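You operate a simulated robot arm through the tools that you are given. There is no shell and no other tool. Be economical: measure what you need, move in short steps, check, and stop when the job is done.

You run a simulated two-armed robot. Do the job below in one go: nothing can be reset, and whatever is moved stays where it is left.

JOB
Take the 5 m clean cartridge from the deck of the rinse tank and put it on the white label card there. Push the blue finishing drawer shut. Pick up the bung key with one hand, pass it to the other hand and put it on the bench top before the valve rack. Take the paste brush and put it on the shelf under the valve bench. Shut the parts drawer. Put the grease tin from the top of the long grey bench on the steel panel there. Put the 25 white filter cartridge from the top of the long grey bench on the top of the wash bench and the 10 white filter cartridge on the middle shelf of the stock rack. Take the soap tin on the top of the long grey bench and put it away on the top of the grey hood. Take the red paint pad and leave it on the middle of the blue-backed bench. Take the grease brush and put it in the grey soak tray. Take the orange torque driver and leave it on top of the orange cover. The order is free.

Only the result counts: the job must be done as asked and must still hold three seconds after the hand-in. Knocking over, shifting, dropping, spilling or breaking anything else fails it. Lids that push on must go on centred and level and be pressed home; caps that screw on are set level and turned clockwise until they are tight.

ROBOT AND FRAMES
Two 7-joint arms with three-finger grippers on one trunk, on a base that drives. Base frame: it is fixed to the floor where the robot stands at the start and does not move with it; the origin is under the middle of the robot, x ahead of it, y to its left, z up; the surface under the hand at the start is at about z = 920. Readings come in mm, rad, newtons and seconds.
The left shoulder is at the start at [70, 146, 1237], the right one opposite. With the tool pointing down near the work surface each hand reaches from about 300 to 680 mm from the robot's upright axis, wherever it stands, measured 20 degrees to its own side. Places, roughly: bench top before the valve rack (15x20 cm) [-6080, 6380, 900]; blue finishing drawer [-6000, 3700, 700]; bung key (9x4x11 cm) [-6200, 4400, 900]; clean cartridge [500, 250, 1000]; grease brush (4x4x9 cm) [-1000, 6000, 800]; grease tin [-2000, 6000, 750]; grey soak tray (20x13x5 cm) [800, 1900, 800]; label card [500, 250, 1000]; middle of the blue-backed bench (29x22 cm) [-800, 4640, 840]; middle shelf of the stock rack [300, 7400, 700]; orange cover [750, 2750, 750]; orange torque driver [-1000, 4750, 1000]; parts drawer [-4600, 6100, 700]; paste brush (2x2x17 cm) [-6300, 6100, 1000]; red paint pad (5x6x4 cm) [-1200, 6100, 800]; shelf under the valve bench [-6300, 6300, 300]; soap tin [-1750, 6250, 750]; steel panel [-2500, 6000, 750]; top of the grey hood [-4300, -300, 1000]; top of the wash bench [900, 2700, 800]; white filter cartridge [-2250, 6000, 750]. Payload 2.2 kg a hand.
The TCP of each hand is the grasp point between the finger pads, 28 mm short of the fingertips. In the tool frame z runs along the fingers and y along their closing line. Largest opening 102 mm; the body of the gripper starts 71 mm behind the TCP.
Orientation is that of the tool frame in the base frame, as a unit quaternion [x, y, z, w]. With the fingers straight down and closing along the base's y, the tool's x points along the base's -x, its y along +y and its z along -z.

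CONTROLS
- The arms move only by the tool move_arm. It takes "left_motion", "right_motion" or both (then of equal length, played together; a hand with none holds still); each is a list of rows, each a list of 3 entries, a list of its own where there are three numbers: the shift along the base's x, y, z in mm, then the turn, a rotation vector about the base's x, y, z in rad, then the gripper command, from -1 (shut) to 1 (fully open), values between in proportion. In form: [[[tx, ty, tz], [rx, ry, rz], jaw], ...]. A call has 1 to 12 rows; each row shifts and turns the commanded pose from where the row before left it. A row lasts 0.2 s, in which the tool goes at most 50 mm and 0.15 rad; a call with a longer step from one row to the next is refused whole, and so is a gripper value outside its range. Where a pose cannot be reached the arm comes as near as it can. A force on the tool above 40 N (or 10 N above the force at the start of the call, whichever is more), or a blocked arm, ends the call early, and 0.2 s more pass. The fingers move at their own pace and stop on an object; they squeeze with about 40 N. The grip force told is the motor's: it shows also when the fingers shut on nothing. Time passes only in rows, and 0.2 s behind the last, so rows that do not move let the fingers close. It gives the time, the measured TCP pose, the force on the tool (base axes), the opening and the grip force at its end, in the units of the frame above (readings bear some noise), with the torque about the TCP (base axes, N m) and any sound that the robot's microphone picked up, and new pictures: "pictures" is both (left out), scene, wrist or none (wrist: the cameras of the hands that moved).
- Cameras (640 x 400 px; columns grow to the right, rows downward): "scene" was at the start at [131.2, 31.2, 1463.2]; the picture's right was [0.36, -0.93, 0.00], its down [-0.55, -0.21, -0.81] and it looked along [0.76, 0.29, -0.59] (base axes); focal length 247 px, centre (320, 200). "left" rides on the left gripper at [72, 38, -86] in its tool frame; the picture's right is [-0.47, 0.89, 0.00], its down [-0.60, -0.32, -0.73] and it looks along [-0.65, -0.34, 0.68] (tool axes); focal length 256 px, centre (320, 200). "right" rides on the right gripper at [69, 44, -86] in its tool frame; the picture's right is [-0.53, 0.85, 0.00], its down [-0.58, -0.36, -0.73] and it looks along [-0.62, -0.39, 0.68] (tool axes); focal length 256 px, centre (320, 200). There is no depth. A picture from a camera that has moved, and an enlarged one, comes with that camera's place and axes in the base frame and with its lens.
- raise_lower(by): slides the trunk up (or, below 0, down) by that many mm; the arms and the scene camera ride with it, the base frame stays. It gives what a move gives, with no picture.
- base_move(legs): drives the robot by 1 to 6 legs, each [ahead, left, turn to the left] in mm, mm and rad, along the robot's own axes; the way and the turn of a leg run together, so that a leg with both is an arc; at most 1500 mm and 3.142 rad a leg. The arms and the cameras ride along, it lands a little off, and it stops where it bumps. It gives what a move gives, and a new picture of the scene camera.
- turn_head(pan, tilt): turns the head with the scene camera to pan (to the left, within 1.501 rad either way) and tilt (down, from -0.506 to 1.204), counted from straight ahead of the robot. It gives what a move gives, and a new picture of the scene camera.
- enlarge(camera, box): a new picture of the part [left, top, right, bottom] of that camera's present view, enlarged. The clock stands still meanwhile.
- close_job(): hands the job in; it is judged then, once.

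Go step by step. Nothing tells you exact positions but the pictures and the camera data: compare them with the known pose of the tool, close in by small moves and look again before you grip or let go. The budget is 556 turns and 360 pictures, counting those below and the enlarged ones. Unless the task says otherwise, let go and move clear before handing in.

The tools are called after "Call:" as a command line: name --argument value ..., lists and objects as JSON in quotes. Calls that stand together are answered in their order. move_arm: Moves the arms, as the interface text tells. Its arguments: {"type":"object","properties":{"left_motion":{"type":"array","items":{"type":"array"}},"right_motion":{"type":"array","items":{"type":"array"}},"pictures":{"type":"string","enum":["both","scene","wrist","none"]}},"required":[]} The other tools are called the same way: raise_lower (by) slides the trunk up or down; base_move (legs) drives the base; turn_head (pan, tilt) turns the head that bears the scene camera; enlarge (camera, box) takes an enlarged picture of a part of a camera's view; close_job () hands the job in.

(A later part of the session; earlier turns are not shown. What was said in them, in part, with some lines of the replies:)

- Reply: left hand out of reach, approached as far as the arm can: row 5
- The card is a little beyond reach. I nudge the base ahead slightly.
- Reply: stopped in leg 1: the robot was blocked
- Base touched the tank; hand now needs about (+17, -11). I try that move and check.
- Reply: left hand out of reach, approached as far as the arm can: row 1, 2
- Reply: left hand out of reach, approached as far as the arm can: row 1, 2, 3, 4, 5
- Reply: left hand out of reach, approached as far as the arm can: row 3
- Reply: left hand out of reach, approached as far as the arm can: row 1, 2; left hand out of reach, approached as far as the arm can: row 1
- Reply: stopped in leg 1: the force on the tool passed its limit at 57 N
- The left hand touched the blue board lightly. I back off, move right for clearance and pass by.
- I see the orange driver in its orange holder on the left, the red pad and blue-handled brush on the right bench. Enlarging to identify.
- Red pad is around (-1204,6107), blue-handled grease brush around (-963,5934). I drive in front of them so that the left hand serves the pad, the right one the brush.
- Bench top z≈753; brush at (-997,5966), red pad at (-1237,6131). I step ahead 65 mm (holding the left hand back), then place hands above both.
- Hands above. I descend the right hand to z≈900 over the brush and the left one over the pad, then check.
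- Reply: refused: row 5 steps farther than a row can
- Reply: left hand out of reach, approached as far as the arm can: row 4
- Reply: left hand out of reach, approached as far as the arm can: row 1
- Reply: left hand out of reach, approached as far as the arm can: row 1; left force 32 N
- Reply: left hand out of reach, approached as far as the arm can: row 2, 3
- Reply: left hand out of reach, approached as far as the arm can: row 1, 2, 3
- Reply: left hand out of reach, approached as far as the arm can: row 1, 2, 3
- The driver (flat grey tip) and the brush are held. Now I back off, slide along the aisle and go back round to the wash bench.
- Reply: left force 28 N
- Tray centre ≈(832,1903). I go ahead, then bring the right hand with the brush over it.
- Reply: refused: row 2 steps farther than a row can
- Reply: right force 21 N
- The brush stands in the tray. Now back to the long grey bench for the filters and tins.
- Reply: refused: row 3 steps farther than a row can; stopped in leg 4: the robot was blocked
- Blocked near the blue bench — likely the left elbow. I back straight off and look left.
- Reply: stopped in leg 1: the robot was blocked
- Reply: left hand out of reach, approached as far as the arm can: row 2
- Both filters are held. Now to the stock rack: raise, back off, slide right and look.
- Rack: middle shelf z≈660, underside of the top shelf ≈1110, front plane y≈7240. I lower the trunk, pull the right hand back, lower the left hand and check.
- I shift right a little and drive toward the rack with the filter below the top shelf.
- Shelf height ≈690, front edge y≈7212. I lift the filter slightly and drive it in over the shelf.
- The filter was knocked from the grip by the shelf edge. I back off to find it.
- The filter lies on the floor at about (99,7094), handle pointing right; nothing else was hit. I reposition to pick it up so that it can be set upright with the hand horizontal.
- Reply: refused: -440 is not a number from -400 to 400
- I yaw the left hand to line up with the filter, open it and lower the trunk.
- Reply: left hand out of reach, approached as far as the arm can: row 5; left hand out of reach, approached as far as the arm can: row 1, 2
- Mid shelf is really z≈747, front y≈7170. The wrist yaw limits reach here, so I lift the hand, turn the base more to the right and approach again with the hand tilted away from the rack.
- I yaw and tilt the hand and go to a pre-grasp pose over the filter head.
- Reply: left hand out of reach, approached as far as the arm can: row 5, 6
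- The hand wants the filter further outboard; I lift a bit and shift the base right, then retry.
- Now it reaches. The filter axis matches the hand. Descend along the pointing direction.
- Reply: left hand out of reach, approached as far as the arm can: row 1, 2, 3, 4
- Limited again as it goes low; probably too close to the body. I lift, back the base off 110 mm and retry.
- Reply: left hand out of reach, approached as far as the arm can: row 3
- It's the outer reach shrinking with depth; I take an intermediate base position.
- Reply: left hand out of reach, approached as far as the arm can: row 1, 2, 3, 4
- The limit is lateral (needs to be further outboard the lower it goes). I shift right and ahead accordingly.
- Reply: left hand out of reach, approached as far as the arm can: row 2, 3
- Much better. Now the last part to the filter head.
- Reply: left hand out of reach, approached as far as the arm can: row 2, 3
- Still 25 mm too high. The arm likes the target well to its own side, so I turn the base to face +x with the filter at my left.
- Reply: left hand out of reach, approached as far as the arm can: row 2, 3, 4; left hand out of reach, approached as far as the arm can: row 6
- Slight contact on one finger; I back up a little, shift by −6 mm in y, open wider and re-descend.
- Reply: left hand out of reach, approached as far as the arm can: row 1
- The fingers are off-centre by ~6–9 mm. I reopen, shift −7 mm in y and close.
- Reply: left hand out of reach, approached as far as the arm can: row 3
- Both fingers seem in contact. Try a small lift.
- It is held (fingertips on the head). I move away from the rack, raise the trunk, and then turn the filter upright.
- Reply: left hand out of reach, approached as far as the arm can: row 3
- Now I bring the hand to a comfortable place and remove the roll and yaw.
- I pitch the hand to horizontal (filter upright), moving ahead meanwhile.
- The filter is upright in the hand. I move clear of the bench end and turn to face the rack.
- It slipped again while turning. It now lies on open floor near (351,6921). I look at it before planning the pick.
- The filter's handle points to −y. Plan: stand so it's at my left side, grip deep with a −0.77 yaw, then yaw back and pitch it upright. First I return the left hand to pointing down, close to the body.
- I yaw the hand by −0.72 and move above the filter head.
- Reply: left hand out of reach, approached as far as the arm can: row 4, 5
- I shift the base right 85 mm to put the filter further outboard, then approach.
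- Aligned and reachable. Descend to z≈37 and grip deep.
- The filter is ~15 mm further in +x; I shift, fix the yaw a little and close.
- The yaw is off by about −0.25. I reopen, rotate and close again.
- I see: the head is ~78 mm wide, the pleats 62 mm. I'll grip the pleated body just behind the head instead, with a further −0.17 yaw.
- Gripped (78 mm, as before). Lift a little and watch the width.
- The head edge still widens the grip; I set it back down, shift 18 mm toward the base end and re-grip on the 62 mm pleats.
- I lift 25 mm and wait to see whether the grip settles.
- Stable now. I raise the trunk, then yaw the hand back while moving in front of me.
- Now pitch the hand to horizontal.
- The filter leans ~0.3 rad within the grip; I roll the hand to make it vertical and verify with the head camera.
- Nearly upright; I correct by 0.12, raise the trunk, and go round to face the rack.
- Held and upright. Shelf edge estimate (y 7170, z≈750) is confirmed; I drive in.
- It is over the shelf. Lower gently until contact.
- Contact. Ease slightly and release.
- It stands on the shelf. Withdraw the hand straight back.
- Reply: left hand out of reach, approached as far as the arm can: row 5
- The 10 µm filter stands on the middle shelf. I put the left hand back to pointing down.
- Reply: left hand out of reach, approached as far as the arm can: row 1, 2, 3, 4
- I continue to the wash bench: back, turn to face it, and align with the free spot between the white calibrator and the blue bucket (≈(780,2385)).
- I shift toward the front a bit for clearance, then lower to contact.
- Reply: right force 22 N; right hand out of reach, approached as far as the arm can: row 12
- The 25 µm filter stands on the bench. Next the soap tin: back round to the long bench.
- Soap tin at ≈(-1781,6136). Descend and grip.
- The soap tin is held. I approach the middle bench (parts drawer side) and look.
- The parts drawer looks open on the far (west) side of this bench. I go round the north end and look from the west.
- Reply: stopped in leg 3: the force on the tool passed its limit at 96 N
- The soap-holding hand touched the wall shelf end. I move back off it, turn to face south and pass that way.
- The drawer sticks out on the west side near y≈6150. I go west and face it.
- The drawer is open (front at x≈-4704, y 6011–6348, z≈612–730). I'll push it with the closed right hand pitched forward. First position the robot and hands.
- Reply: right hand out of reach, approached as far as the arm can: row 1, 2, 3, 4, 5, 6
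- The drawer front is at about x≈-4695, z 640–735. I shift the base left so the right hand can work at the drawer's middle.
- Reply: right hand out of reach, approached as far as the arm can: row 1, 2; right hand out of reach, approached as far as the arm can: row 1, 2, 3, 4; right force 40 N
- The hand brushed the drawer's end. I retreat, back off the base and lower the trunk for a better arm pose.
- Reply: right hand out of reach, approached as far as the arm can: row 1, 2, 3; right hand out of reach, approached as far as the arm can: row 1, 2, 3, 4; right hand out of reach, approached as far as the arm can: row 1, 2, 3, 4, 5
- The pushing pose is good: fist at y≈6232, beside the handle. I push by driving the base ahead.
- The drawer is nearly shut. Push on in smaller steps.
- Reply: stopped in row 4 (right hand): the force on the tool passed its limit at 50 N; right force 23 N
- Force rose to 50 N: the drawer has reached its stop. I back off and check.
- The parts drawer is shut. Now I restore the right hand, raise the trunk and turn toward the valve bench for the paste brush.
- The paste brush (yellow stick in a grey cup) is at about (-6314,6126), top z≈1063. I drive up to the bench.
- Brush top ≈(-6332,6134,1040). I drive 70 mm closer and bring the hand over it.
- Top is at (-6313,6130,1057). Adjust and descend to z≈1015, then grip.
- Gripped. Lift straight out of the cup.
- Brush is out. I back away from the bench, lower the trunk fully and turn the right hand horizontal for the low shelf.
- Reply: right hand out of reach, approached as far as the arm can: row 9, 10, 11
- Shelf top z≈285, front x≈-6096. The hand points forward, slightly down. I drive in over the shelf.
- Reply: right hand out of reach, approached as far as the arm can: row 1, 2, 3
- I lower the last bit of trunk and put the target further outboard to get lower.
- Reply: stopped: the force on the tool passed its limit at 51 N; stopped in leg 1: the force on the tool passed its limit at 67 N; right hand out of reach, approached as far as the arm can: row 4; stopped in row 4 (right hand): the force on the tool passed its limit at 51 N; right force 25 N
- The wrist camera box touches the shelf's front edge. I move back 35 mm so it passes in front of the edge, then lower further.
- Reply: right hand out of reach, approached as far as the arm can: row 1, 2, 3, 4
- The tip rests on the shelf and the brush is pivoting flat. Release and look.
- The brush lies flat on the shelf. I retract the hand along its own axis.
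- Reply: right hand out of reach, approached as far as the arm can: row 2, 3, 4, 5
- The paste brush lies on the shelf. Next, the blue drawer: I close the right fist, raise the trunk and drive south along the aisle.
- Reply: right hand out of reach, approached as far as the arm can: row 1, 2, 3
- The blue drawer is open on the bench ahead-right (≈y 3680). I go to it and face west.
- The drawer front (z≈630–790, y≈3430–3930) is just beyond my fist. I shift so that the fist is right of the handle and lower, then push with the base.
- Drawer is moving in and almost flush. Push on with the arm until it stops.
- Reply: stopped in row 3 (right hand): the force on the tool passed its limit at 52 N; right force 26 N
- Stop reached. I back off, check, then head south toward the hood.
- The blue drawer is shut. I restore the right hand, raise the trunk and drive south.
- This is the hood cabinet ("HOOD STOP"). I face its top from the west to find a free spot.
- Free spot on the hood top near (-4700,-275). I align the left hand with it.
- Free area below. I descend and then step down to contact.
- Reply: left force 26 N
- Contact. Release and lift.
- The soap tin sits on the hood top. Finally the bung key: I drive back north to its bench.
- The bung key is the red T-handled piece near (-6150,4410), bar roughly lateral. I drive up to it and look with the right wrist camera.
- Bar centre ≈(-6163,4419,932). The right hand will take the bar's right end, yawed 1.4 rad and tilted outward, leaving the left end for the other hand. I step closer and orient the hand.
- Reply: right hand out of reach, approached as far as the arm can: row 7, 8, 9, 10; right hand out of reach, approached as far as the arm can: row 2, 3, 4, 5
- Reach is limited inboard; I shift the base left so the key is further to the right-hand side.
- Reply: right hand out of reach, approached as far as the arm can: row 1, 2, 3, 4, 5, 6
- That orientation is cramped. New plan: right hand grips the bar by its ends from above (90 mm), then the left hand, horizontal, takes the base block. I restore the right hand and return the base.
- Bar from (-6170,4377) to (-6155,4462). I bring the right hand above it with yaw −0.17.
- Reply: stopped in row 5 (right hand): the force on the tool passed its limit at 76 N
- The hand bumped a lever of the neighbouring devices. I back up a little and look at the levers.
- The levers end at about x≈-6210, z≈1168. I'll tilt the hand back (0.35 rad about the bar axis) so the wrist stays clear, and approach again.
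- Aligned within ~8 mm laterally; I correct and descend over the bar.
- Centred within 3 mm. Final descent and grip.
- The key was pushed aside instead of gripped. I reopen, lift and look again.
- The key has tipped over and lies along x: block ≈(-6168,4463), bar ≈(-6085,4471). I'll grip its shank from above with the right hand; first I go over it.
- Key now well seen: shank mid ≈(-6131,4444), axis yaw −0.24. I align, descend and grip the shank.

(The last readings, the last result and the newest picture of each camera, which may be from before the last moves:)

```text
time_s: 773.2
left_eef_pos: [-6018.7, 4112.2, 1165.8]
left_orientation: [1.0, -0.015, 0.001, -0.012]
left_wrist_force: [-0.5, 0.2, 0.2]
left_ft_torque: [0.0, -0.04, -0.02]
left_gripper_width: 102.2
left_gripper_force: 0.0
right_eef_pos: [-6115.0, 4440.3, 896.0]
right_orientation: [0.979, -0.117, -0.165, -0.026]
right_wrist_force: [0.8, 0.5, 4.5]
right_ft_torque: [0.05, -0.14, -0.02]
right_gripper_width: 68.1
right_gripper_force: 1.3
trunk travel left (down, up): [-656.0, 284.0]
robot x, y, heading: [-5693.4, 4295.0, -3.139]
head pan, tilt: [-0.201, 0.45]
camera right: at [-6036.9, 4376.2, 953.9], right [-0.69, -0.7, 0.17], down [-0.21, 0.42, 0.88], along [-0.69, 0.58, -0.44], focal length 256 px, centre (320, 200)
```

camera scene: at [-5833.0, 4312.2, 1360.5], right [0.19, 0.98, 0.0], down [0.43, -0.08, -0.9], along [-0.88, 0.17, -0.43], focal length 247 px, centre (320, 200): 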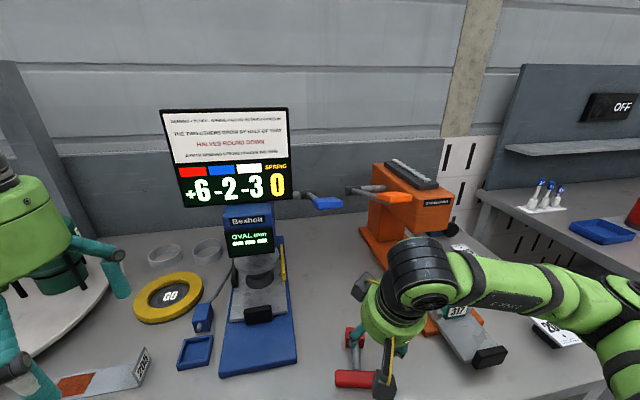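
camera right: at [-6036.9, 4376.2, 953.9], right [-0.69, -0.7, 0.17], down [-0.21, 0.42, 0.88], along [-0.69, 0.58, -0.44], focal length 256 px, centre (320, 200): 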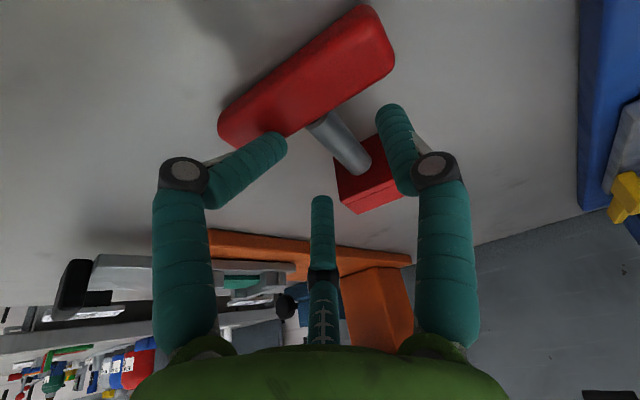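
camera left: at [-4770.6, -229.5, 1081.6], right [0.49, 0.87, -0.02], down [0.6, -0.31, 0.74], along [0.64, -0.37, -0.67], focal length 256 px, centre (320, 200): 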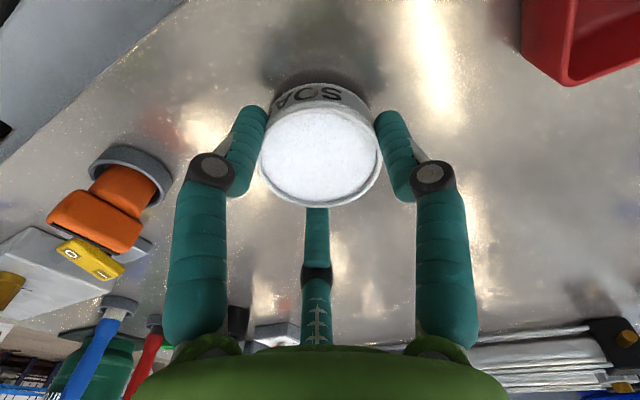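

The left finger tip touches the bar; I lift slightly, move ~17 mm forward onto the shank, and descend.

Call:
move_arm --right_motion '[[[4, 0, 12], [0, 0, 0], 0.1], [[-12, -2, 0], [0, 0, 0], 0.1], [[-13, -2, 0], [0, 0, 0], 0.1], [[-4, 0, -14], [0, 0, 0], 0.1], [[0, 0, 0], [0, 0, 0], 0.1]]' --pictures "wrist"

```text
time_s: 774.4
left_eef_pos: [-6018.3, 4111.3, 1164.8]
left_orientation: [1.0, -0.015, 0.0, -0.012]
left_wrist_force: [-0.2, 0.1, 0.1]
left_ft_torque: [0.05, -0.09, -0.04]
left_gripper_width: 102.0
left_gripper_force: 0.0
right_eef_pos: [-6139.2, 4435.6, 893.7]
right_orientation: [0.979, -0.116, -0.165, -0.026]
right_wrist_force: [-0.2, 1.7, 2.9]
right_ft_torque: [0.05, -0.09, 0.03]
right_gripper_width: 63.3
right_gripper_force: 0.8
trunk travel left (down, up): [-656.0, 284.0]
robot x, y, heading: [-5688.8, 4297.6, -3.136]
head pan, tilt: [-0.201, 0.45]
camera right: at [-6062.1, 4370.8, 951.8], right [-0.69, -0.7, 0.17], down [-0.21, 0.42, 0.88], along [-0.69, 0.58, -0.44], focal length 256 px, centre (320, 200)
```

right: 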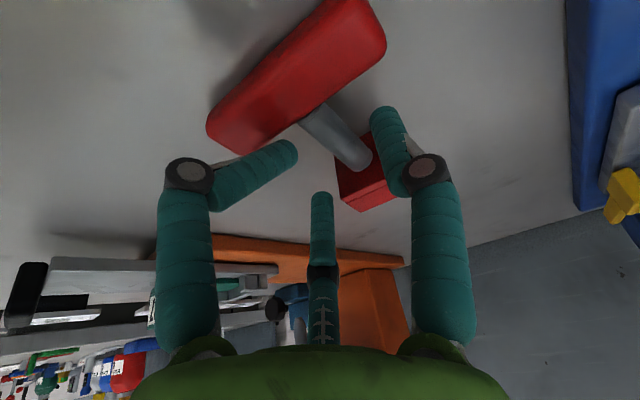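

Call:
move_arm --right_motion '[[[3, 0, 14], [0, 0, 0], 0.5], [[-1, -5, 0], [0, 0, 0.15], 0.5], [[-1, -4, 0], [0, 0, 0.15], 0.5], [[-4, 0, -12], [0, 0, 0], 0.5], [[-6, 0, -16], [0, 0, 0], 0.5], [[0, 0, 0], [0, 0, 0], 0.5]]' --pictures "wrist"

```text
time_s: 775.8
left_eef_pos: [-6017.3, 4113.0, 1165.9]
left_orientation: [1.0, -0.014, 0.0, -0.012]
left_wrist_force: [-0.5, -0.3, -0.5]
left_ft_torque: [-0.01, 0.0, 0.01]
left_gripper_width: 101.8
left_gripper_force: 0.1
right_eef_pos: [-6150.5, 4426.7, 880.3]
right_orientation: [0.985, 0.031, -0.169, 0.0]
right_wrist_force: [0.1, 0.0, 2.2]
right_ft_torque: [0.02, -0.06, -0.01]
right_gripper_width: 84.9
right_gripper_force: 0.4
trunk travel left (down, up): [-656.0, 284.0]
robot x, y, heading: [-5693.8, 4295.9, -3.135]
head pan, tilt: [-0.201, 0.45]
camera right: at [-6055.2, 4388.3, 938.6], right [-0.45, -0.88, 0.17], down [-0.32, 0.34, 0.89], along [-0.83, 0.35, -0.43], focal length 256 px, centre (320, 200)
```

right: 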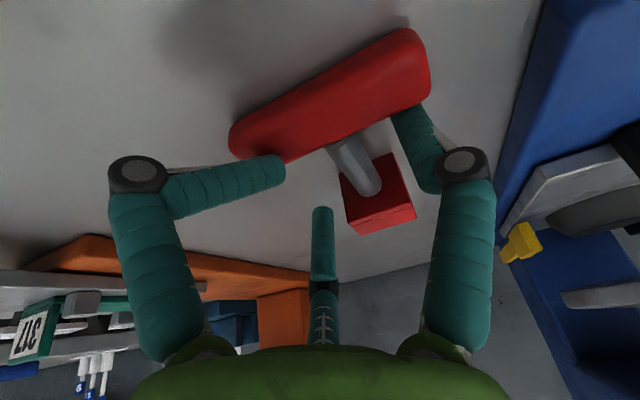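

The shank is 18 mm further forward and 13 mm to the left of the TCP. Shift, lower and close.

Call:
move_arm --right_motion '[[[0, 0, 6], [0, 0, 0.05], 0.5], [[-9, -7, 0], [0, 0, 0.05], 0.5], [[-9, -7, 0], [0, 0, 0], 0.3], [[-4, 0, -10], [0, 0, 0], 0.3], [[-3, 0, -9], [0, 0, 0], 0.3], [[0, 0, 0], [0, 0, 0], -0.2], [[0, 0, 0], [0, 0, 0], -1], [[0, 0, 0], [0, 0, 0], -1], [[0, 0, 0], [0, 0, 0], -1]]' --pictures "wrist"

```text
time_s: 777.8
left_eef_pos: [-6010.9, 4108.9, 1166.2]
left_orientation: [1.0, -0.015, -0.004, -0.013]
left_wrist_force: [-1.0, 0.3, 0.4]
left_ft_torque: [0.0, -0.01, 0.03]
left_gripper_width: 101.9
left_gripper_force: 0.0
right_eef_pos: [-6174.2, 4408.3, 877.5]
right_orientation: [0.981, 0.08, -0.178, 0.012]
right_wrist_force: [4.5, -9.9, 37.1]
right_ft_torque: [-0.95, 0.81, 0.17]
right_gripper_width: 29.7
right_gripper_force: 39.7
trunk travel left (down, up): [-656.0, 284.0]
robot x, y, heading: [-5691.4, 4295.6, -3.138]
head pan, tilt: [-0.201, 0.45]
camera right: at [-6074.9, 4381.0, 933.9], right [-0.36, -0.92, 0.18], down [-0.34, 0.31, 0.89], along [-0.87, 0.26, -0.42], focal length 256 px, centre (320, 200)
```

right: 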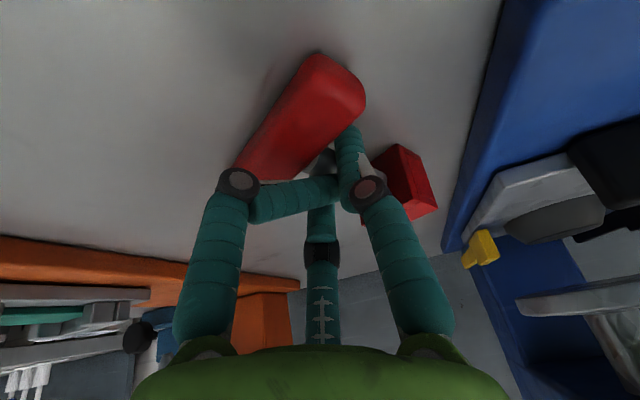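

Call:
move_arm --right_motion '[[[2, 0, 8], [0, 0, 0], -1], [[4, 0, 15], [0, 0, 0], -1], [[4, 0, 20], [0, 0, 0], -1], [[0, 0, 20], [0, 0, 0], -1], [[0, 0, 0], [0, 0, 0], -1]]' --pictures "wrist"

```text
time_s: 779.0
left_eef_pos: [-6017.6, 4112.2, 1166.3]
left_orientation: [1.0, -0.015, -0.001, -0.013]
left_wrist_force: [0.5, 0.1, 0.5]
left_ft_torque: [-0.01, 0.01, -0.02]
left_gripper_width: 101.9
left_gripper_force: 0.1
right_eef_pos: [-6163.7, 4413.7, 930.8]
right_orientation: [0.982, 0.08, -0.169, 0.008]
right_wrist_force: [0.4, 0.6, -2.7]
right_ft_torque: [0.02, -0.02, 0.02]
right_gripper_width: 29.5
right_gripper_force: 40.1
trunk travel left (down, up): [-656.0, 284.0]
robot x, y, heading: [-5693.6, 4295.4, -3.135]
head pan, tilt: [-0.201, 0.45]
camera right: at [-6066.3, 4384.6, 988.9], right [-0.36, -0.92, 0.17], down [-0.35, 0.3, 0.88], along [-0.86, 0.26, -0.43], focal length 256 px, centre (320, 200)
```

right: 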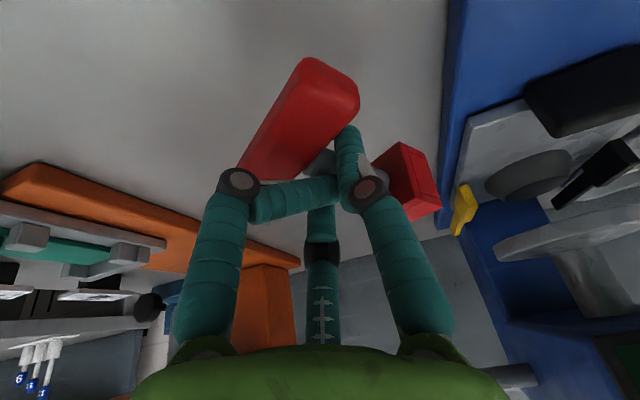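

The key is held by its shank. I lift it clear and back away from the bench for the hand-over.

Call:
move_arm --right_motion '[[[10, 0, 30], [0, 0, 0], -1], [[15, 0, 30], [0, 0, 0], -1], [[20, 0, 20], [0, 0, 0], -1], [[30, 0, 0], [0, 0, 0], -1], [[30, 0, 0], [0, 0, 0], -1]]' --pictures "none"

Call:
base_move --legs '[[-420, 0, 0]]'

Call:
move_arm --right_motion '[[[-8, 0, 0], [-0.024, 0.145, 0], -1], [[-8, 0, 0], [-0.024, 0.145, 0], -1], [[-8, 0, 0], [-0.024, 0.145, 0], -1], [[-8, 0, 0], [-0.024, 0.145, 0], -1], [[-8, 0, 0], [-0.024, 0.145, 0], -1], [[-8, 0, 0], [-0.024, 0.145, 0], -1], [[-8, 0, 0], [-0.024, 0.145, 0], -1], [[-8, 0, 0], [-0.024, 0.145, 0], -1], [[0, 0, 0], [0, 0, 0], -1]]' --pictures "both"

```text
time_s: 780.2
left_eef_pos: [-6017.5, 4112.1, 1165.9]
left_orientation: [1.0, -0.015, 0.0, -0.012]
left_wrist_force: [0.0, 0.3, 0.0]
left_ft_torque: [0.04, 0.02, -0.01]
left_gripper_width: 102.2
left_gripper_force: 0.0
right_eef_pos: [-6058.7, 4412.0, 1011.6]
right_orientation: [0.982, 0.08, -0.169, 0.008]
right_wrist_force: [0.6, 0.3, -0.9]
right_ft_torque: [0.03, -0.05, -0.01]
right_gripper_width: 29.1
right_gripper_force: 40.7
trunk travel left (down, up): [-656.0, 284.0]
robot x, y, heading: [-5690.4, 4294.5, -3.14]
head pan, tilt: [-0.201, 0.45]
```

```text
time_s: 782.8
left_eef_pos: [-5596.1, 4115.4, 1166.1]
left_orientation: [1.0, -0.019, 0.001, -0.012]
left_wrist_force: [0.1, -0.6, -0.3]
left_ft_torque: [-0.01, 0.02, 0.01]
left_gripper_width: 101.9
left_gripper_force: 0.0
right_eef_pos: [-5635.7, 4415.2, 1010.8]
right_orientation: [0.983, 0.076, -0.168, 0.008]
right_wrist_force: [-0.1, -0.3, -1.0]
right_ft_torque: [-0.03, 0.01, -0.02]
right_gripper_width: 28.7
right_gripper_force: 39.4
trunk travel left (down, up): [-656.0, 284.0]
robot x, y, heading: [-5272.3, 4295.0, 3.139]
head pan, tilt: [-0.201, 0.45]
camera scene: at [-5410.5, 4314.0, 1360.3], right [0.2, 0.98, 0.0], down [0.43, -0.09, -0.9], along [-0.88, 0.18, -0.44], focal length 247 px, centre (320, 200)
```

scene: 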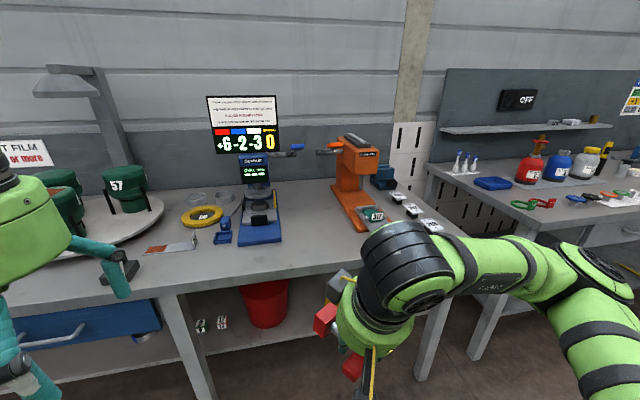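

```text
time_s: 784.8
left_eef_pos: [-5593.7, 4114.7, 1166.7]
left_orientation: [1.0, -0.018, 0.0, -0.013]
left_wrist_force: [-0.4, -0.1, 0.4]
left_ft_torque: [-0.02, -0.01, -0.02]
left_gripper_width: 102.1
left_gripper_force: 0.2
right_eef_pos: [-5752.5, 4385.3, 1026.4]
right_orientation: [0.817, 0.059, -0.572, 0.042]
right_wrist_force: [0.4, -0.2, -2.9]
right_ft_torque: [0.01, -0.03, 0.03]
right_gripper_width: 28.6
right_gripper_force: 39.7
right hand out of reach, approached as far as the arm can: row 2, 3, 4, 5, 6, 7, 8
trunk travel left (down, up): [-656.0, 284.0]
robot x, y, heading: [-5270.8, 4294.1, 3.141]
head pan, tilt: [-0.201, 0.45]
camera scene: at [-5409.7, 4313.7, 1360.4], right [0.2, 0.98, 0.0], down [0.43, -0.09, -0.9], along [-0.88, 0.18, -0.44], focal length 247 px, centre (320, 200)
camera right: at [-5643.9, 4357.2, 991.7], right [-0.06, -0.86, 0.5], down [0.43, 0.43, 0.79], along [-0.9, 0.26, 0.35], focal length 256 px, centre (320, 200)
```

scene: 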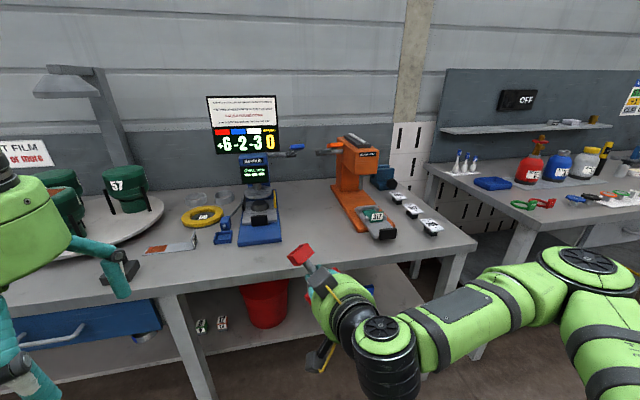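
right: 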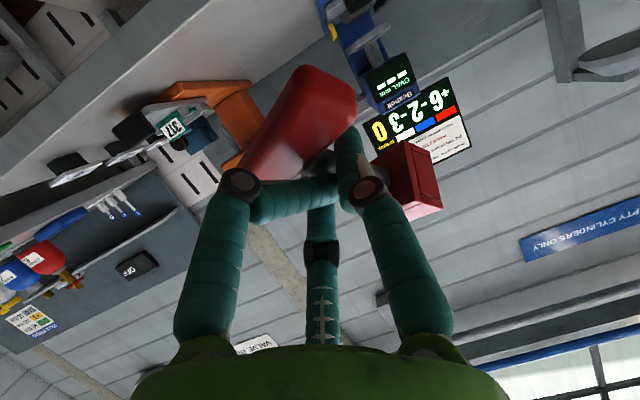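

The block now points up-left in the right hand. I yaw the right hand inward to bring the key in front of my middle, then bring the left hand.

Call:
move_arm --right_motion '[[[8, -15, 0], [0, 0, 0.145], -1], [[8, -15, 0], [0, 0, 0.145], -1], [[8, -15, 0], [0, 0, 0.145], -1], [[8, -15, 0], [0, 0, 0.145], -1], [[0, 0, 0], [-0.14, 0, 0], -1], [[0, 0, 0], [-0.14, 0, 0], -1], [[0, 0, 0], [0, 0, 0], -1]]' --left_motion '[[[-10, 0, 5], [0.1, 0, 0], 1], [[-10, 0, 5], [0.1, 0, 0], 1], [[-10, 0, 5], [0.1, 0, 0], 1], [[0, 0, 0], [0, 0, 0], 1], [[0, 0, 0], [0, 0, 0], 1], [[0, 0, 0], [0, 0, 0], 1], [[0, 0, 0], [0, 0, 0], 1]]' --pictures "none"

Call:
turn_head --pan 0.0 --tilt 0.8

```text
time_s: 786.4
left_eef_pos: [-5623.4, 4115.9, 1181.7]
left_orientation: [0.987, -0.018, -0.004, -0.161]
left_wrist_force: [-0.2, 0.0, 0.2]
left_ft_torque: [-0.01, 0.02, 0.01]
left_gripper_width: 102.1
left_gripper_force: 0.1
right_eef_pos: [-5727.5, 4324.5, 1026.3]
right_orientation: [0.729, 0.215, -0.572, 0.309]
right_wrist_force: [-0.2, -0.9, -0.9]
right_ft_torque: [-0.04, 0.01, 0.0]
right_gripper_width: 28.5
right_gripper_force: 39.9
right hand out of reach, approached as far as the arm can: row 1
trunk travel left (down, up): [-656.0, 284.0]
robot x, y, heading: [-5272.5, 4297.7, 3.138]
head pan, tilt: [-0.201, 0.45]
```

```text
time_s: 787.2
left_eef_pos: [-5624.7, 4115.5, 1181.5]
left_orientation: [0.987, -0.018, -0.004, -0.161]
left_wrist_force: [-0.2, 0.1, 0.1]
left_ft_torque: [-0.01, 0.02, -0.02]
left_gripper_width: 101.9
left_gripper_force: 0.1
right_eef_pos: [-5728.1, 4322.6, 1026.4]
right_orientation: [0.73, 0.214, -0.57, 0.31]
right_wrist_force: [0.6, 0.6, -2.2]
right_ft_torque: [0.03, -0.02, -0.02]
right_gripper_width: 28.2
right_gripper_force: 40.0
trunk travel left (down, up): [-656.0, 284.0]
robot x, y, heading: [-5268.5, 4298.8, 3.143]
head pan, tilt: [0.0, 0.799]
camera scene: at [-5400.5, 4295.7, 1330.0], right [0.0, 1.0, 0.0], down [0.72, 0.0, -0.7], along [-0.7, 0.0, -0.72], focal length 247 px, centre (320, 200)
```

scene: 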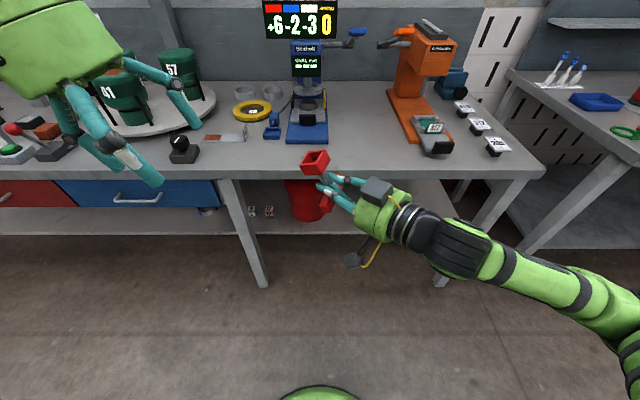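

The key is now roughly upright (block up) in front of me. The left hand goes above it, vertical, yawed −0.78 to match the block's faces.

Call:
move_arm --left_motion '[[[-14, 10, 0], [-0.107, 0, 0], 1], [[-14, 15, 0], [-0.107, 0, 0], 1], [[-14, 19, 0], [-0.106, 0, 0], 1], [[-14, 19, 0], [0, 0, -0.13], 1], [[-14, 19, 0], [0, 0, -0.13], 1], [[-15, 19, -5], [0, 0, -0.13], 1], [[-15, 19, -5], [0, 0, -0.13], 1], [[-15, 19, -5], [0, 0, -0.13], 1], [[-15, 19, -5], [0, 0, -0.13], 1], [[0, 14, 0], [0, 0, 0], 1], [[0, 0, 0], [0, 0, 0], 1]]' --pictures "both"

```text
time_s: 789.6
left_eef_pos: [-5755.4, 4286.5, 1162.5]
left_orientation: [0.918, -0.397, 0.001, -0.003]
left_wrist_force: [0.5, 0.0, 0.0]
left_ft_torque: [-0.02, 0.01, 0.02]
left_gripper_width: 102.1
left_gripper_force: 0.0
right_eef_pos: [-5728.0, 4322.3, 1026.5]
right_orientation: [0.73, 0.214, -0.57, 0.31]
right_wrist_force: [0.2, 0.0, -2.1]
right_ft_torque: [0.02, -0.05, -0.01]
right_gripper_width: 27.9
right_gripper_force: 39.6
trunk travel left (down, up): [-656.0, 284.0]
robot x, y, heading: [-5269.3, 4295.0, 3.143]
head pan, tilt: [0.0, 0.799]
camera scene: at [-5400.5, 4295.1, 1330.0], right [0.0, 1.0, 0.0], down [0.72, 0.0, -0.7], along [-0.7, 0.0, -0.72], focal length 247 px, centre (320, 200)
camera left: at [-5733.2, 4206.8, 1248.3], right [-0.96, -0.27, 0.0], down [-0.18, 0.65, 0.73], along [-0.19, 0.71, -0.68], focal length 256 px, centre (320, 200)
```

scene: 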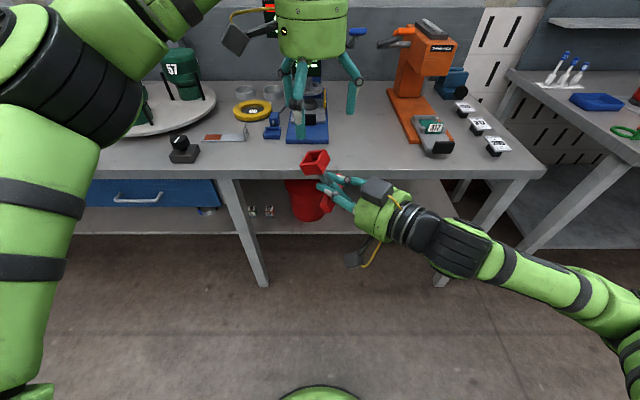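
left: 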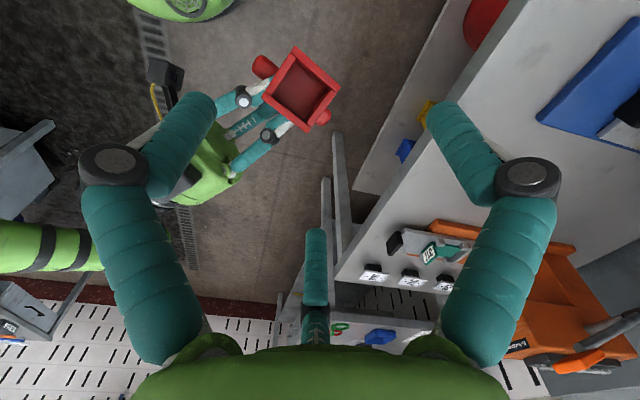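

I see the socket block from above; I correct yaw by +0.25 and position, then descend to it.

Call:
move_arm --left_motion '[[[6, 1, -20], [0, 0, 0.125], 1], [[6, 1, -20], [0, 0, 0.125], 1], [[0, 0, -25], [0, 0, 0], 0.7], [[0, 0, -22], [0, 0, 0], 0.7], [[0, 0, 0], [0, 0, 0], 0.7]]' --pictures "both"

```text
time_s: 790.8
left_eef_pos: [-5743.1, 4290.4, 1073.9]
left_orientation: [0.96, -0.28, 0.0, -0.002]
left_wrist_force: [0.3, -0.5, -0.5]
left_ft_torque: [-0.01, 0.02, -0.01]
left_gripper_width: 86.7
left_gripper_force: 0.2
right_eef_pos: [-5727.4, 4323.7, 1027.0]
right_orientation: [0.73, 0.215, -0.57, 0.31]
right_wrist_force: [0.9, 1.1, -1.8]
right_ft_torque: [-0.03, -0.02, 0.01]
right_gripper_width: 27.9
right_gripper_force: 39.8
trunk travel left (down, up): [-656.0, 284.0]
robot x, y, heading: [-5269.5, 4294.0, 3.14]
head pan, tilt: [0.0, 0.799]
camera scene: at [-5400.0, 4295.7, 1330.0], right [0.0, 1.0, 0.0], down [0.72, 0.0, -0.7], along [-0.7, 0.0, -0.72], focal length 247 px, centre (320, 200)
camera left: at [-5702.4, 4217.8, 1160.4], right [-0.87, -0.5, 0.0], down [-0.34, 0.59, 0.73], along [-0.36, 0.64, -0.68], focal length 256 px, centre (320, 200)
```

scene: 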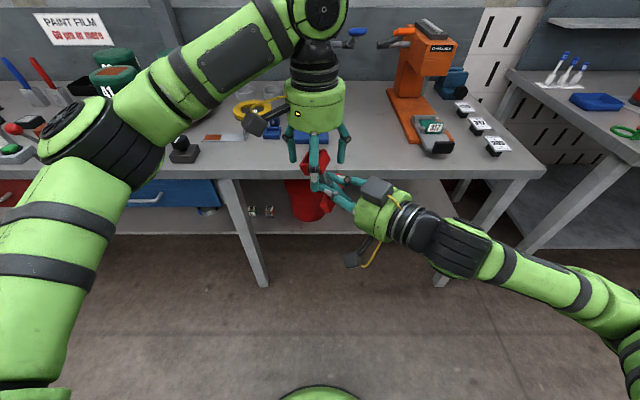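
left: 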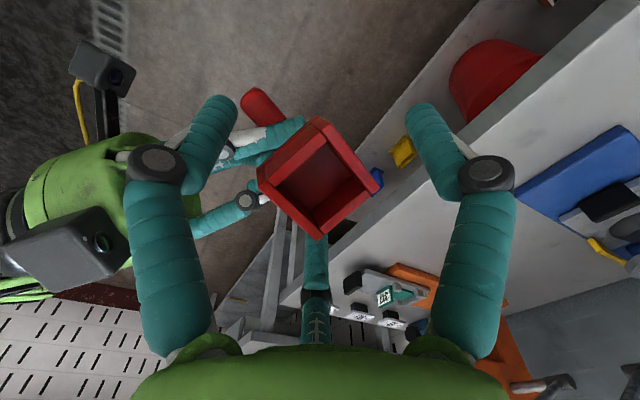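

Perfectly centred. Lower slightly and close the left hand on the block.

Call:
move_arm --left_motion '[[[0, 0, -5], [0, 0, 0], 0.5], [[0, 0, 0], [0, 0, 0], 0.2], [[0, 0, 0], [0, 0, 0], -1], [[0, 0, 0], [0, 0, 0], -1], [[0, 0, 0], [0, 0, 0], -1]]' --pictures "wrist"

```text
time_s: 792.0
left_eef_pos: [-5742.9, 4289.5, 1068.8]
left_orientation: [0.96, -0.279, 0.001, -0.003]
left_wrist_force: [-0.9, 8.8, 0.8]
left_ft_torque: [0.12, 0.51, 0.28]
left_gripper_width: 46.2
left_gripper_force: 39.8
right_eef_pos: [-5727.0, 4321.8, 1026.7]
right_orientation: [0.729, 0.215, -0.57, 0.31]
right_wrist_force: [2.0, -7.4, -1.9]
right_ft_torque: [0.25, -0.43, -0.12]
right_gripper_width: 28.2
right_gripper_force: 39.8
trunk travel left (down, up): [-656.0, 284.0]
robot x, y, heading: [-5271.2, 4298.9, 3.138]
head pan, tilt: [0.0, 0.799]
camera left: at [-5702.3, 4217.6, 1155.0], right [-0.87, -0.5, 0.0], down [-0.34, 0.59, 0.73], along [-0.36, 0.64, -0.68], focal length 256 px, centre (320, 200)
```

left: 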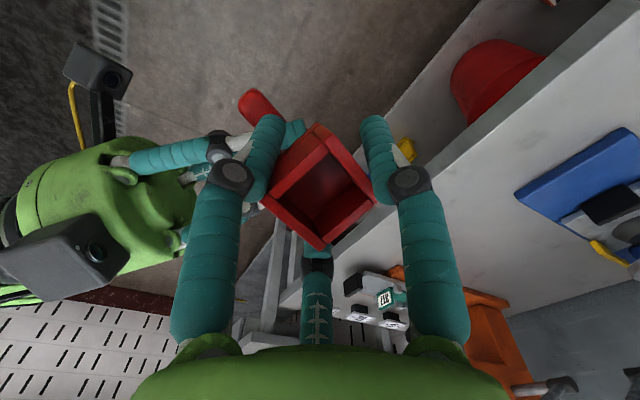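

The left hand holds the block. Now the right hand opens and withdraws along its own axis.

Call:
move_arm --right_motion '[[[0, 0, 0], [0, 0, 0], 0], [[0, 0, 0], [0, 0, 0], 1], [[0, 0, 0], [0, 0, 0], 1], [[10, 10, 0], [0, 0, 0], 1], [[20, 20, 0], [0, 0, 0], 1], [[25, 25, 0], [0, 0, 0], 1], [[25, 25, 0], [0, 0, 0], 1], [[0, 35, 0], [0, 0, 0], 1], [[0, 40, 0], [0, 0, 0], 1]]' --left_motion '[[[0, 0, 0], [0, 0, 0], -1], [[0, 0, 0], [0, 0, 0], -1], [[0, 0, 0], [0, 0, 0], -1], [[0, 0, 0], [0, 0, 0], -1], [[0, 0, 0], [0, 0, 0], -1], [[0, 0, 0], [0, 0, 0], -1], [[0, 0, 0], [0, 0, 0], -1], [[0, 0, 0], [0, 0, 0], -1], [[0, 0, 0], [0, 0, 0], -1]]' --pictures "both"

```text
time_s: 794.2
left_eef_pos: [-5742.0, 4288.6, 1069.6]
left_orientation: [0.96, -0.28, 0.0, -0.002]
left_wrist_force: [0.3, 0.4, -1.8]
left_ft_torque: [-0.06, 0.04, 0.02]
left_gripper_width: 44.8
left_gripper_force: 39.9
right_eef_pos: [-5718.3, 4479.6, 1057.5]
right_orientation: [0.688, 0.237, -0.616, 0.301]
right_wrist_force: [-0.3, 0.1, -0.6]
right_ft_torque: [-0.01, -0.02, -0.01]
right_gripper_width: 101.9
right_gripper_force: 0.2
right hand out of reach, approached as far as the arm can: row 5, 6, 7
trunk travel left (down, up): [-656.0, 284.0]
robot x, y, heading: [-5269.9, 4292.4, 3.144]
head pan, tilt: [0.0, 0.799]
stopped in row 9 (right hand): the arm was blocked; the commanded pose is now the measured one
camera scene: at [-5400.2, 4295.5, 1330.0], right [0.0, 1.0, 0.0], down [0.72, 0.0, -0.7], along [-0.7, 0.0, -0.72], focal length 247 px, centre (320, 200)
camera right: at [-5618.8, 4506.9, 999.2], right [0.52, -0.57, 0.63], down [0.19, 0.8, 0.57], along [-0.83, -0.18, 0.52], focal length 256 px, centre (320, 200)
camera left: at [-5702.1, 4217.2, 1154.8], right [-0.87, -0.5, 0.0], down [-0.34, 0.59, 0.73], along [-0.36, 0.64, -0.68], focal length 256 px, centre (320, 200)
```

scene: 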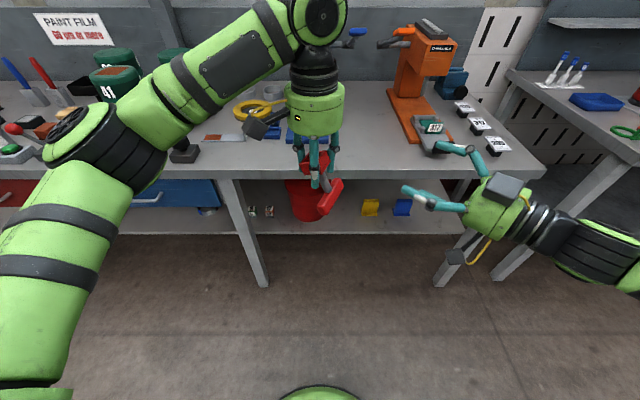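
right: 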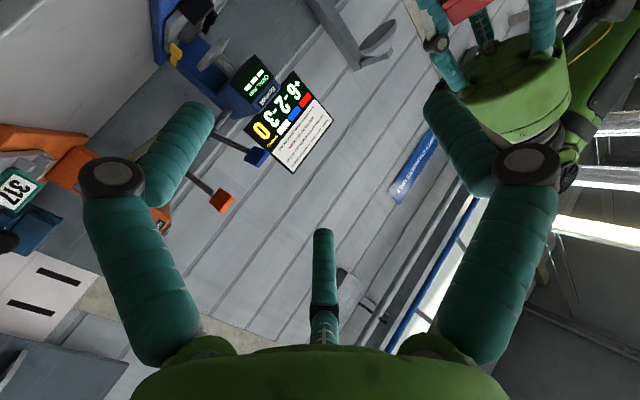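
left: 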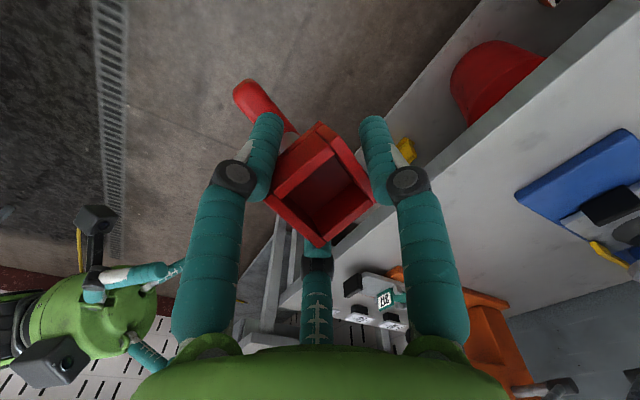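

Hand-over done: the left hand holds the key. I slide north to the valve bench with it.

Call:
base_move --legs '[[0, -1045, 0], [0, -1045, 0]]'

```text
time_s: 804.7
left_eef_pos: [-5738.0, 6398.5, 1069.4]
left_orientation: [0.959, -0.284, 0.001, -0.003]
left_wrist_force: [-0.2, -0.3, -1.3]
left_ft_torque: [-0.04, 0.01, 0.0]
left_gripper_width: 44.0
left_gripper_force: 40.0
right_eef_pos: [-5710.8, 6588.5, 1057.1]
right_orientation: [0.69, 0.234, -0.617, 0.299]
right_wrist_force: [-0.4, 1.2, -0.5]
right_ft_torque: [0.01, -0.01, 0.0]
right_gripper_width: 102.1
right_gripper_force: 0.0
trunk travel left (down, up): [-656.0, 284.0]
robot x, y, heading: [-5264.8, 6400.4, 3.133]
head pan, tilt: [0.0, 0.799]
camera scene: at [-5395.2, 6402.4, 1330.0], right [0.01, 1.0, 0.0], down [0.72, -0.01, -0.7], along [-0.7, 0.01, -0.72], focal length 247 px, centre (320, 200)
```

scene: 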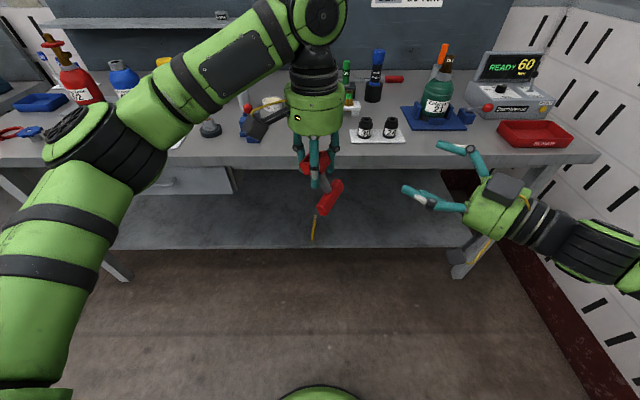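

Call:
base_move --legs '[[335, 0, 0.008]]'

Call:
move_arm --left_motion '[[[0, -3, 0], [-0.12, 0, 0], -1], [[0, -3, 0], [-0.11, 0, 0], -1], [[0, 0, 0], [0, 0, 0], -1]]' --pictures "none"

Call:
enlarge --camera "scene" --box '[220, 80, 440, 260]'

```text
time_s: 806.9
left_eef_pos: [-6071.5, 6399.1, 1068.0]
left_orientation: [0.959, -0.282, 0.001, -0.002]
left_wrist_force: [-0.1, 0.0, -1.3]
left_ft_torque: [-0.02, -0.01, 0.0]
left_gripper_width: 43.9
left_gripper_force: 39.8
right_eef_pos: [-6047.3, 6590.0, 1057.5]
right_orientation: [0.688, 0.236, -0.617, 0.3]
right_wrist_force: [1.4, 0.1, -0.5]
right_ft_torque: [0.04, 0.03, 0.03]
right_gripper_width: 101.8
right_gripper_force: 0.0
trunk travel left (down, up): [-656.0, 284.0]
robot x, y, heading: [-5599.6, 6405.2, 3.136]
head pan, tilt: [0.0, 0.799]
camera scene: at [-5729.5, 6404.5, 1330.0], right [0.01, 1.0, 0.0], down [0.72, 0.0, -0.7], along [-0.7, 0.0, -0.72], focal length 247 px, centre (320, 200)
```

scene: 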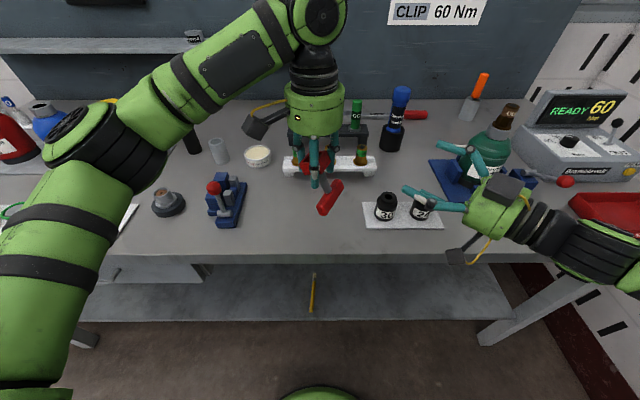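

```text
time_s: 807.7
left_eef_pos: [-6073.1, 6392.8, 1067.5]
left_orientation: [0.953, -0.28, 0.034, 0.109]
left_wrist_force: [0.0, -0.1, -1.1]
left_ft_torque: [-0.01, 0.0, -0.01]
left_gripper_width: 44.0
left_gripper_force: 40.1
right_eef_pos: [-6046.7, 6589.0, 1057.4]
right_orientation: [0.689, 0.236, -0.616, 0.3]
right_wrist_force: [0.1, 0.6, 0.8]
right_ft_torque: [0.0, 0.01, 0.03]
right_gripper_width: 101.9
right_gripper_force: 0.0
trunk travel left (down, up): [-656.0, 284.0]
robot x, y, heading: [-5597.6, 6406.4, 3.143]
head pan, tilt: [0.0, 0.799]
```

```text
2.22 times, centred on (330, 170) of scene
camera zoom: at [-5730.4, 6403.9, 1329.9], right [0.01, 1.0, 0.0], down [0.72, 0.0, -0.7], along [-0.7, 0.0, -0.72], focal length 549 px, centre (298, 267)
```

zoom: 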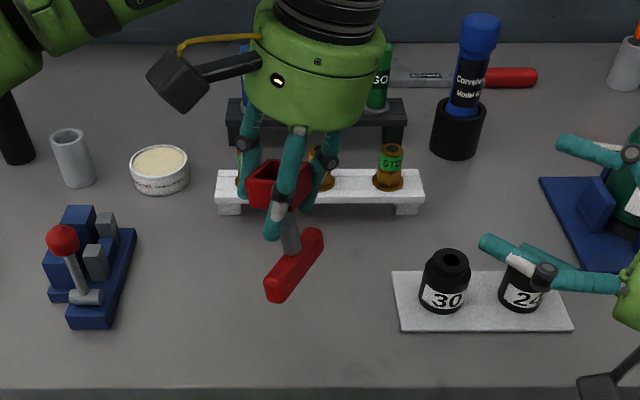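

The key still leans ~9°; I roll a bit more and lower toward the bench.

Call:
move_arm --left_motion '[[[-5, -2, -10], [-0.14, 0, 0], -1], [[0, 0, -25], [0, 0, 0], -1], [[0, 0, -15], [0, 0, 0], -1], [[0, 0, -5], [0, 0, 0], -1], [[0, 0, -5], [0, 0, 0], -1], [[0, 0, 0], [0, 0, 0], -1]]' --pictures "none"

Call:
enlarge --camera "scene" --box '[220, 80, 440, 260]'

```text
time_s: 809.1
left_eef_pos: [-6078.6, 6391.8, 1009.2]
left_orientation: [0.944, -0.277, 0.052, 0.174]
left_wrist_force: [-0.3, -0.3, -1.2]
left_ft_torque: [-0.03, 0.04, 0.01]
left_gripper_width: 43.9
left_gripper_force: 39.5
right_eef_pos: [-6046.0, 6590.0, 1055.8]
right_orientation: [0.689, 0.235, -0.616, 0.3]
right_wrist_force: [0.6, 0.0, -0.1]
right_ft_torque: [0.03, 0.0, 0.02]
right_gripper_width: 102.1
right_gripper_force: 0.0
trunk travel left (down, up): [-656.0, 284.0]
robot x, y, heading: [-5596.7, 6404.1, 3.135]
head pan, tilt: [0.0, 0.799]
```

```text
2.22 times, centred on (330, 170) of scene
camera zoom: at [-5729.8, 6404.8, 1330.0], right [0.01, 1.0, 0.0], down [0.72, 0.0, -0.7], along [-0.7, 0.0, -0.72], focal length 549 px, centre (298, 267)
```

zoom: 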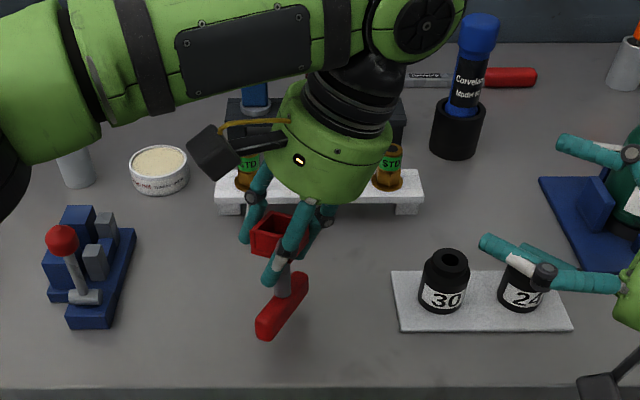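

Nearly vertical. Step down to contact.

Call:
move_arm --left_motion '[[[0, 0, -4], [0, 0, 0], -1], [[0, 0, -4], [0, 0, 0], -1], [[0, 0, -4], [0, 0, 0], -1], [[0, 0, -3], [0, 0, 0], -1], [[0, 0, -3], [0, 0, 0], -1], [[0, 0, 0], [0, 0, 0], -1]]' --pictures "none"

```text
time_s: 810.5
left_eef_pos: [-6077.3, 6392.8, 992.2]
left_orientation: [0.944, -0.276, 0.051, 0.175]
left_wrist_force: [-1.4, 1.0, 5.4]
left_ft_torque: [0.08, 0.27, 0.02]
left_gripper_width: 43.9
left_gripper_force: 39.9
right_eef_pos: [-6045.3, 6588.8, 1057.3]
right_orientation: [0.689, 0.236, -0.616, 0.3]
right_wrist_force: [-0.6, -0.2, -0.2]
right_ft_torque: [0.01, 0.0, -0.01]
right_gripper_width: 101.8
right_gripper_force: 0.1
trunk travel left (down, up): [-656.0, 284.0]
robot x, y, heading: [-5600.2, 6405.1, 3.14]
head pan, tilt: [0.0, 0.799]
```

Contact. A touch more, then release gently.

Call:
move_arm --left_motion '[[[0, 0, -1.5], [0, 0, 0], -1], [[0, 0, 0], [0, 0, 0], -1], [[0, 0, 0.5], [0, 0, 0], -0.1], [[0, 0, 0], [0, 0, 0], 0.0], [[0, 0, 0], [0, 0, 0], 0.4], [[0, 0, 0], [0, 0, 0], 0.8], [[0, 0, 0], [0, 0, 0], 0.8]]' --pictures "none"

Call:
enlarge --camera "scene" --box '[220, 80, 440, 260]'

```text
time_s: 812.1
left_eef_pos: [-6077.5, 6391.2, 989.9]
left_orientation: [0.943, -0.277, 0.053, 0.175]
left_wrist_force: [-0.5, 0.7, 0.4]
left_ft_torque: [0.02, 0.02, 0.0]
left_gripper_width: 91.9
left_gripper_force: 0.1
right_eef_pos: [-6046.5, 6591.0, 1057.0]
right_orientation: [0.689, 0.235, -0.616, 0.3]
right_wrist_force: [0.3, -0.4, 0.3]
right_ft_torque: [0.0, 0.02, -0.01]
right_gripper_width: 102.1
right_gripper_force: 0.0
trunk travel left (down, up): [-656.0, 284.0]
robot x, y, heading: [-5599.0, 6404.8, 3.136]
head pan, tilt: [0.0, 0.799]
```

```text
2.22 times, centred on (330, 170) of scene
camera zoom: at [-5729.8, 6404.5, 1330.0], right [0.01, 1.0, 0.0], down [0.72, 0.0, -0.7], along [-0.7, 0.0, -0.72], focal length 549 px, centre (298, 267)
```

zoom: 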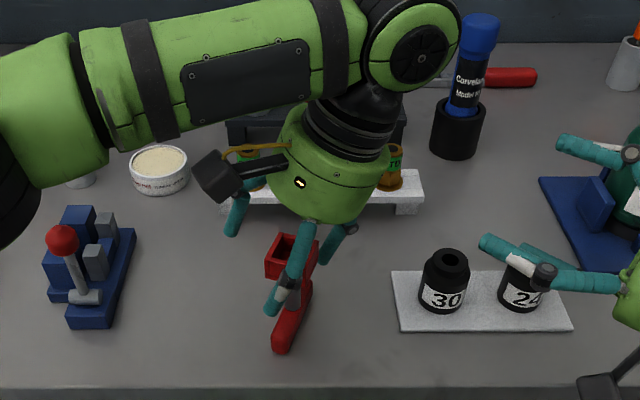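

The key stands upside-down, steady on its bar. I withdraw the left hand along its axis.

Call:
move_arm --left_motion '[[[0, 6, 15], [0, 0, 0], 0.9], [[0, 9, 24], [0, 0, 0], 1], [[0, 12, 32], [0, 0, 0], 1], [[0, 14, 38], [0, 0, 0], 1], [[0, 0, 45], [0, 0, 0], 1], [[30, 0, 0], [0, 0, 0], 1]]' --pictures "none"

Call:
base_move --legs '[[-350, 0, 0]]'

Call:
enlarge --camera "scene" --box '[200, 60, 460, 240]'

```text
time_s: 813.5
left_eef_pos: [-6049.1, 6429.6, 1142.5]
left_orientation: [0.943, -0.277, 0.052, 0.175]
left_wrist_force: [0.1, 0.3, -0.2]
left_ft_torque: [0.02, 0.0, -0.01]
left_gripper_width: 102.2
left_gripper_force: 0.0
right_eef_pos: [-6045.2, 6587.6, 1057.6]
right_orientation: [0.689, 0.235, -0.616, 0.299]
right_wrist_force: [-0.8, 0.3, -0.3]
right_ft_torque: [0.0, 0.01, 0.0]
right_gripper_width: 102.0
right_gripper_force: 0.1
trunk travel left (down, up): [-656.0, 284.0]
robot x, y, heading: [-5594.1, 6405.3, 3.137]
head pan, tilt: [0.0, 0.799]
```

```text
time_s: 815.8
left_eef_pos: [-5699.9, 6432.3, 1142.4]
left_orientation: [0.943, -0.278, 0.054, 0.175]
left_wrist_force: [-0.9, -0.1, 0.0]
left_ft_torque: [-0.01, -0.01, 0.0]
left_gripper_width: 101.9
left_gripper_force: 0.0
right_eef_pos: [-5696.3, 6589.7, 1056.5]
right_orientation: [0.69, 0.233, -0.617, 0.299]
right_wrist_force: [0.3, 0.4, 0.1]
right_ft_torque: [0.03, -0.05, 0.06]
right_gripper_width: 102.1
right_gripper_force: 0.1
trunk travel left (down, up): [-656.0, 284.0]
robot x, y, heading: [-5249.9, 6404.3, 3.136]
head pan, tilt: [0.0, 0.799]
camera scene: at [-5380.8, 6402.6, 1329.9], right [0.01, 1.0, 0.0], down [0.72, -0.01, -0.7], along [-0.7, 0.01, -0.72], focal length 247 px, centre (320, 200)
```

scene: 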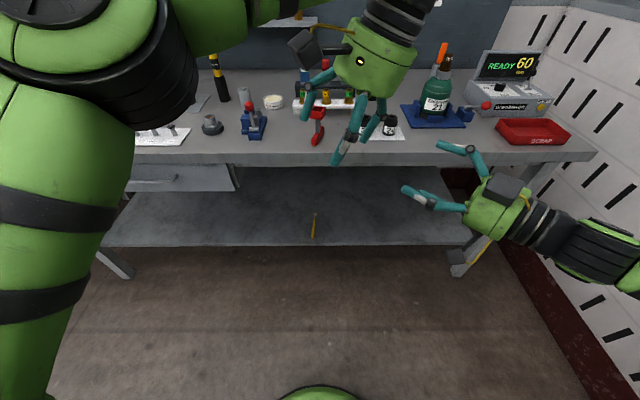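

```text
2.22 times, centred on (330, 150) of scene
camera zoom: at [-5380.8, 6402.6, 1329.9], right [0.01, 1.0, 0.0], down [0.72, -0.01, -0.7], along [-0.7, 0.01, -0.72], focal length 549 px, centre (298, 311)
```

zoom: 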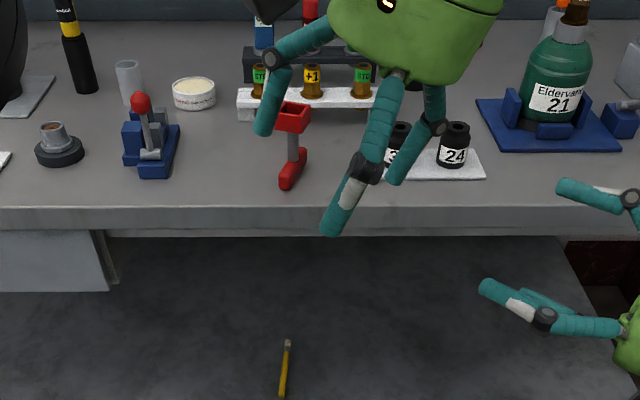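

All twelve items look done: the key stands in front of the valve rack, the paste brush lies on the shelf below, and both hands are clear. Handing in now.

Call:
close_job

```text
The job is handed in.
```

I did every part of the job and handed it in; nothing has come back yet on how it was judged. I last saw each thing where it should be. Some steps went badly on the way, and some of these could count against the result:

- **10 white filter cartridge:** it fell to the floor twice. It now stands upright on the middle shelf of the stock rack.
- **Bung key:** it tipped over on its bench during the first grip. I passed it from the right hand to the left in the air, and it now stands upside down on its bar before the valve rack.
- **Arm and hand bumps:** a hand or arm touched the blue board, the end of the wall shelf (96 N), and something beside the gauges near the bung key, most likely a lever (76 N). I saw nothing shifted, but only part of the wall shelf was in view.
- **Orange torque driver:** it stands upright on the orange cover, on its narrow tip.
- **Hood top:** I took the top of the cabinet marked "HOOD STOP" to be the top of the grey hood, and put the soap tin there.
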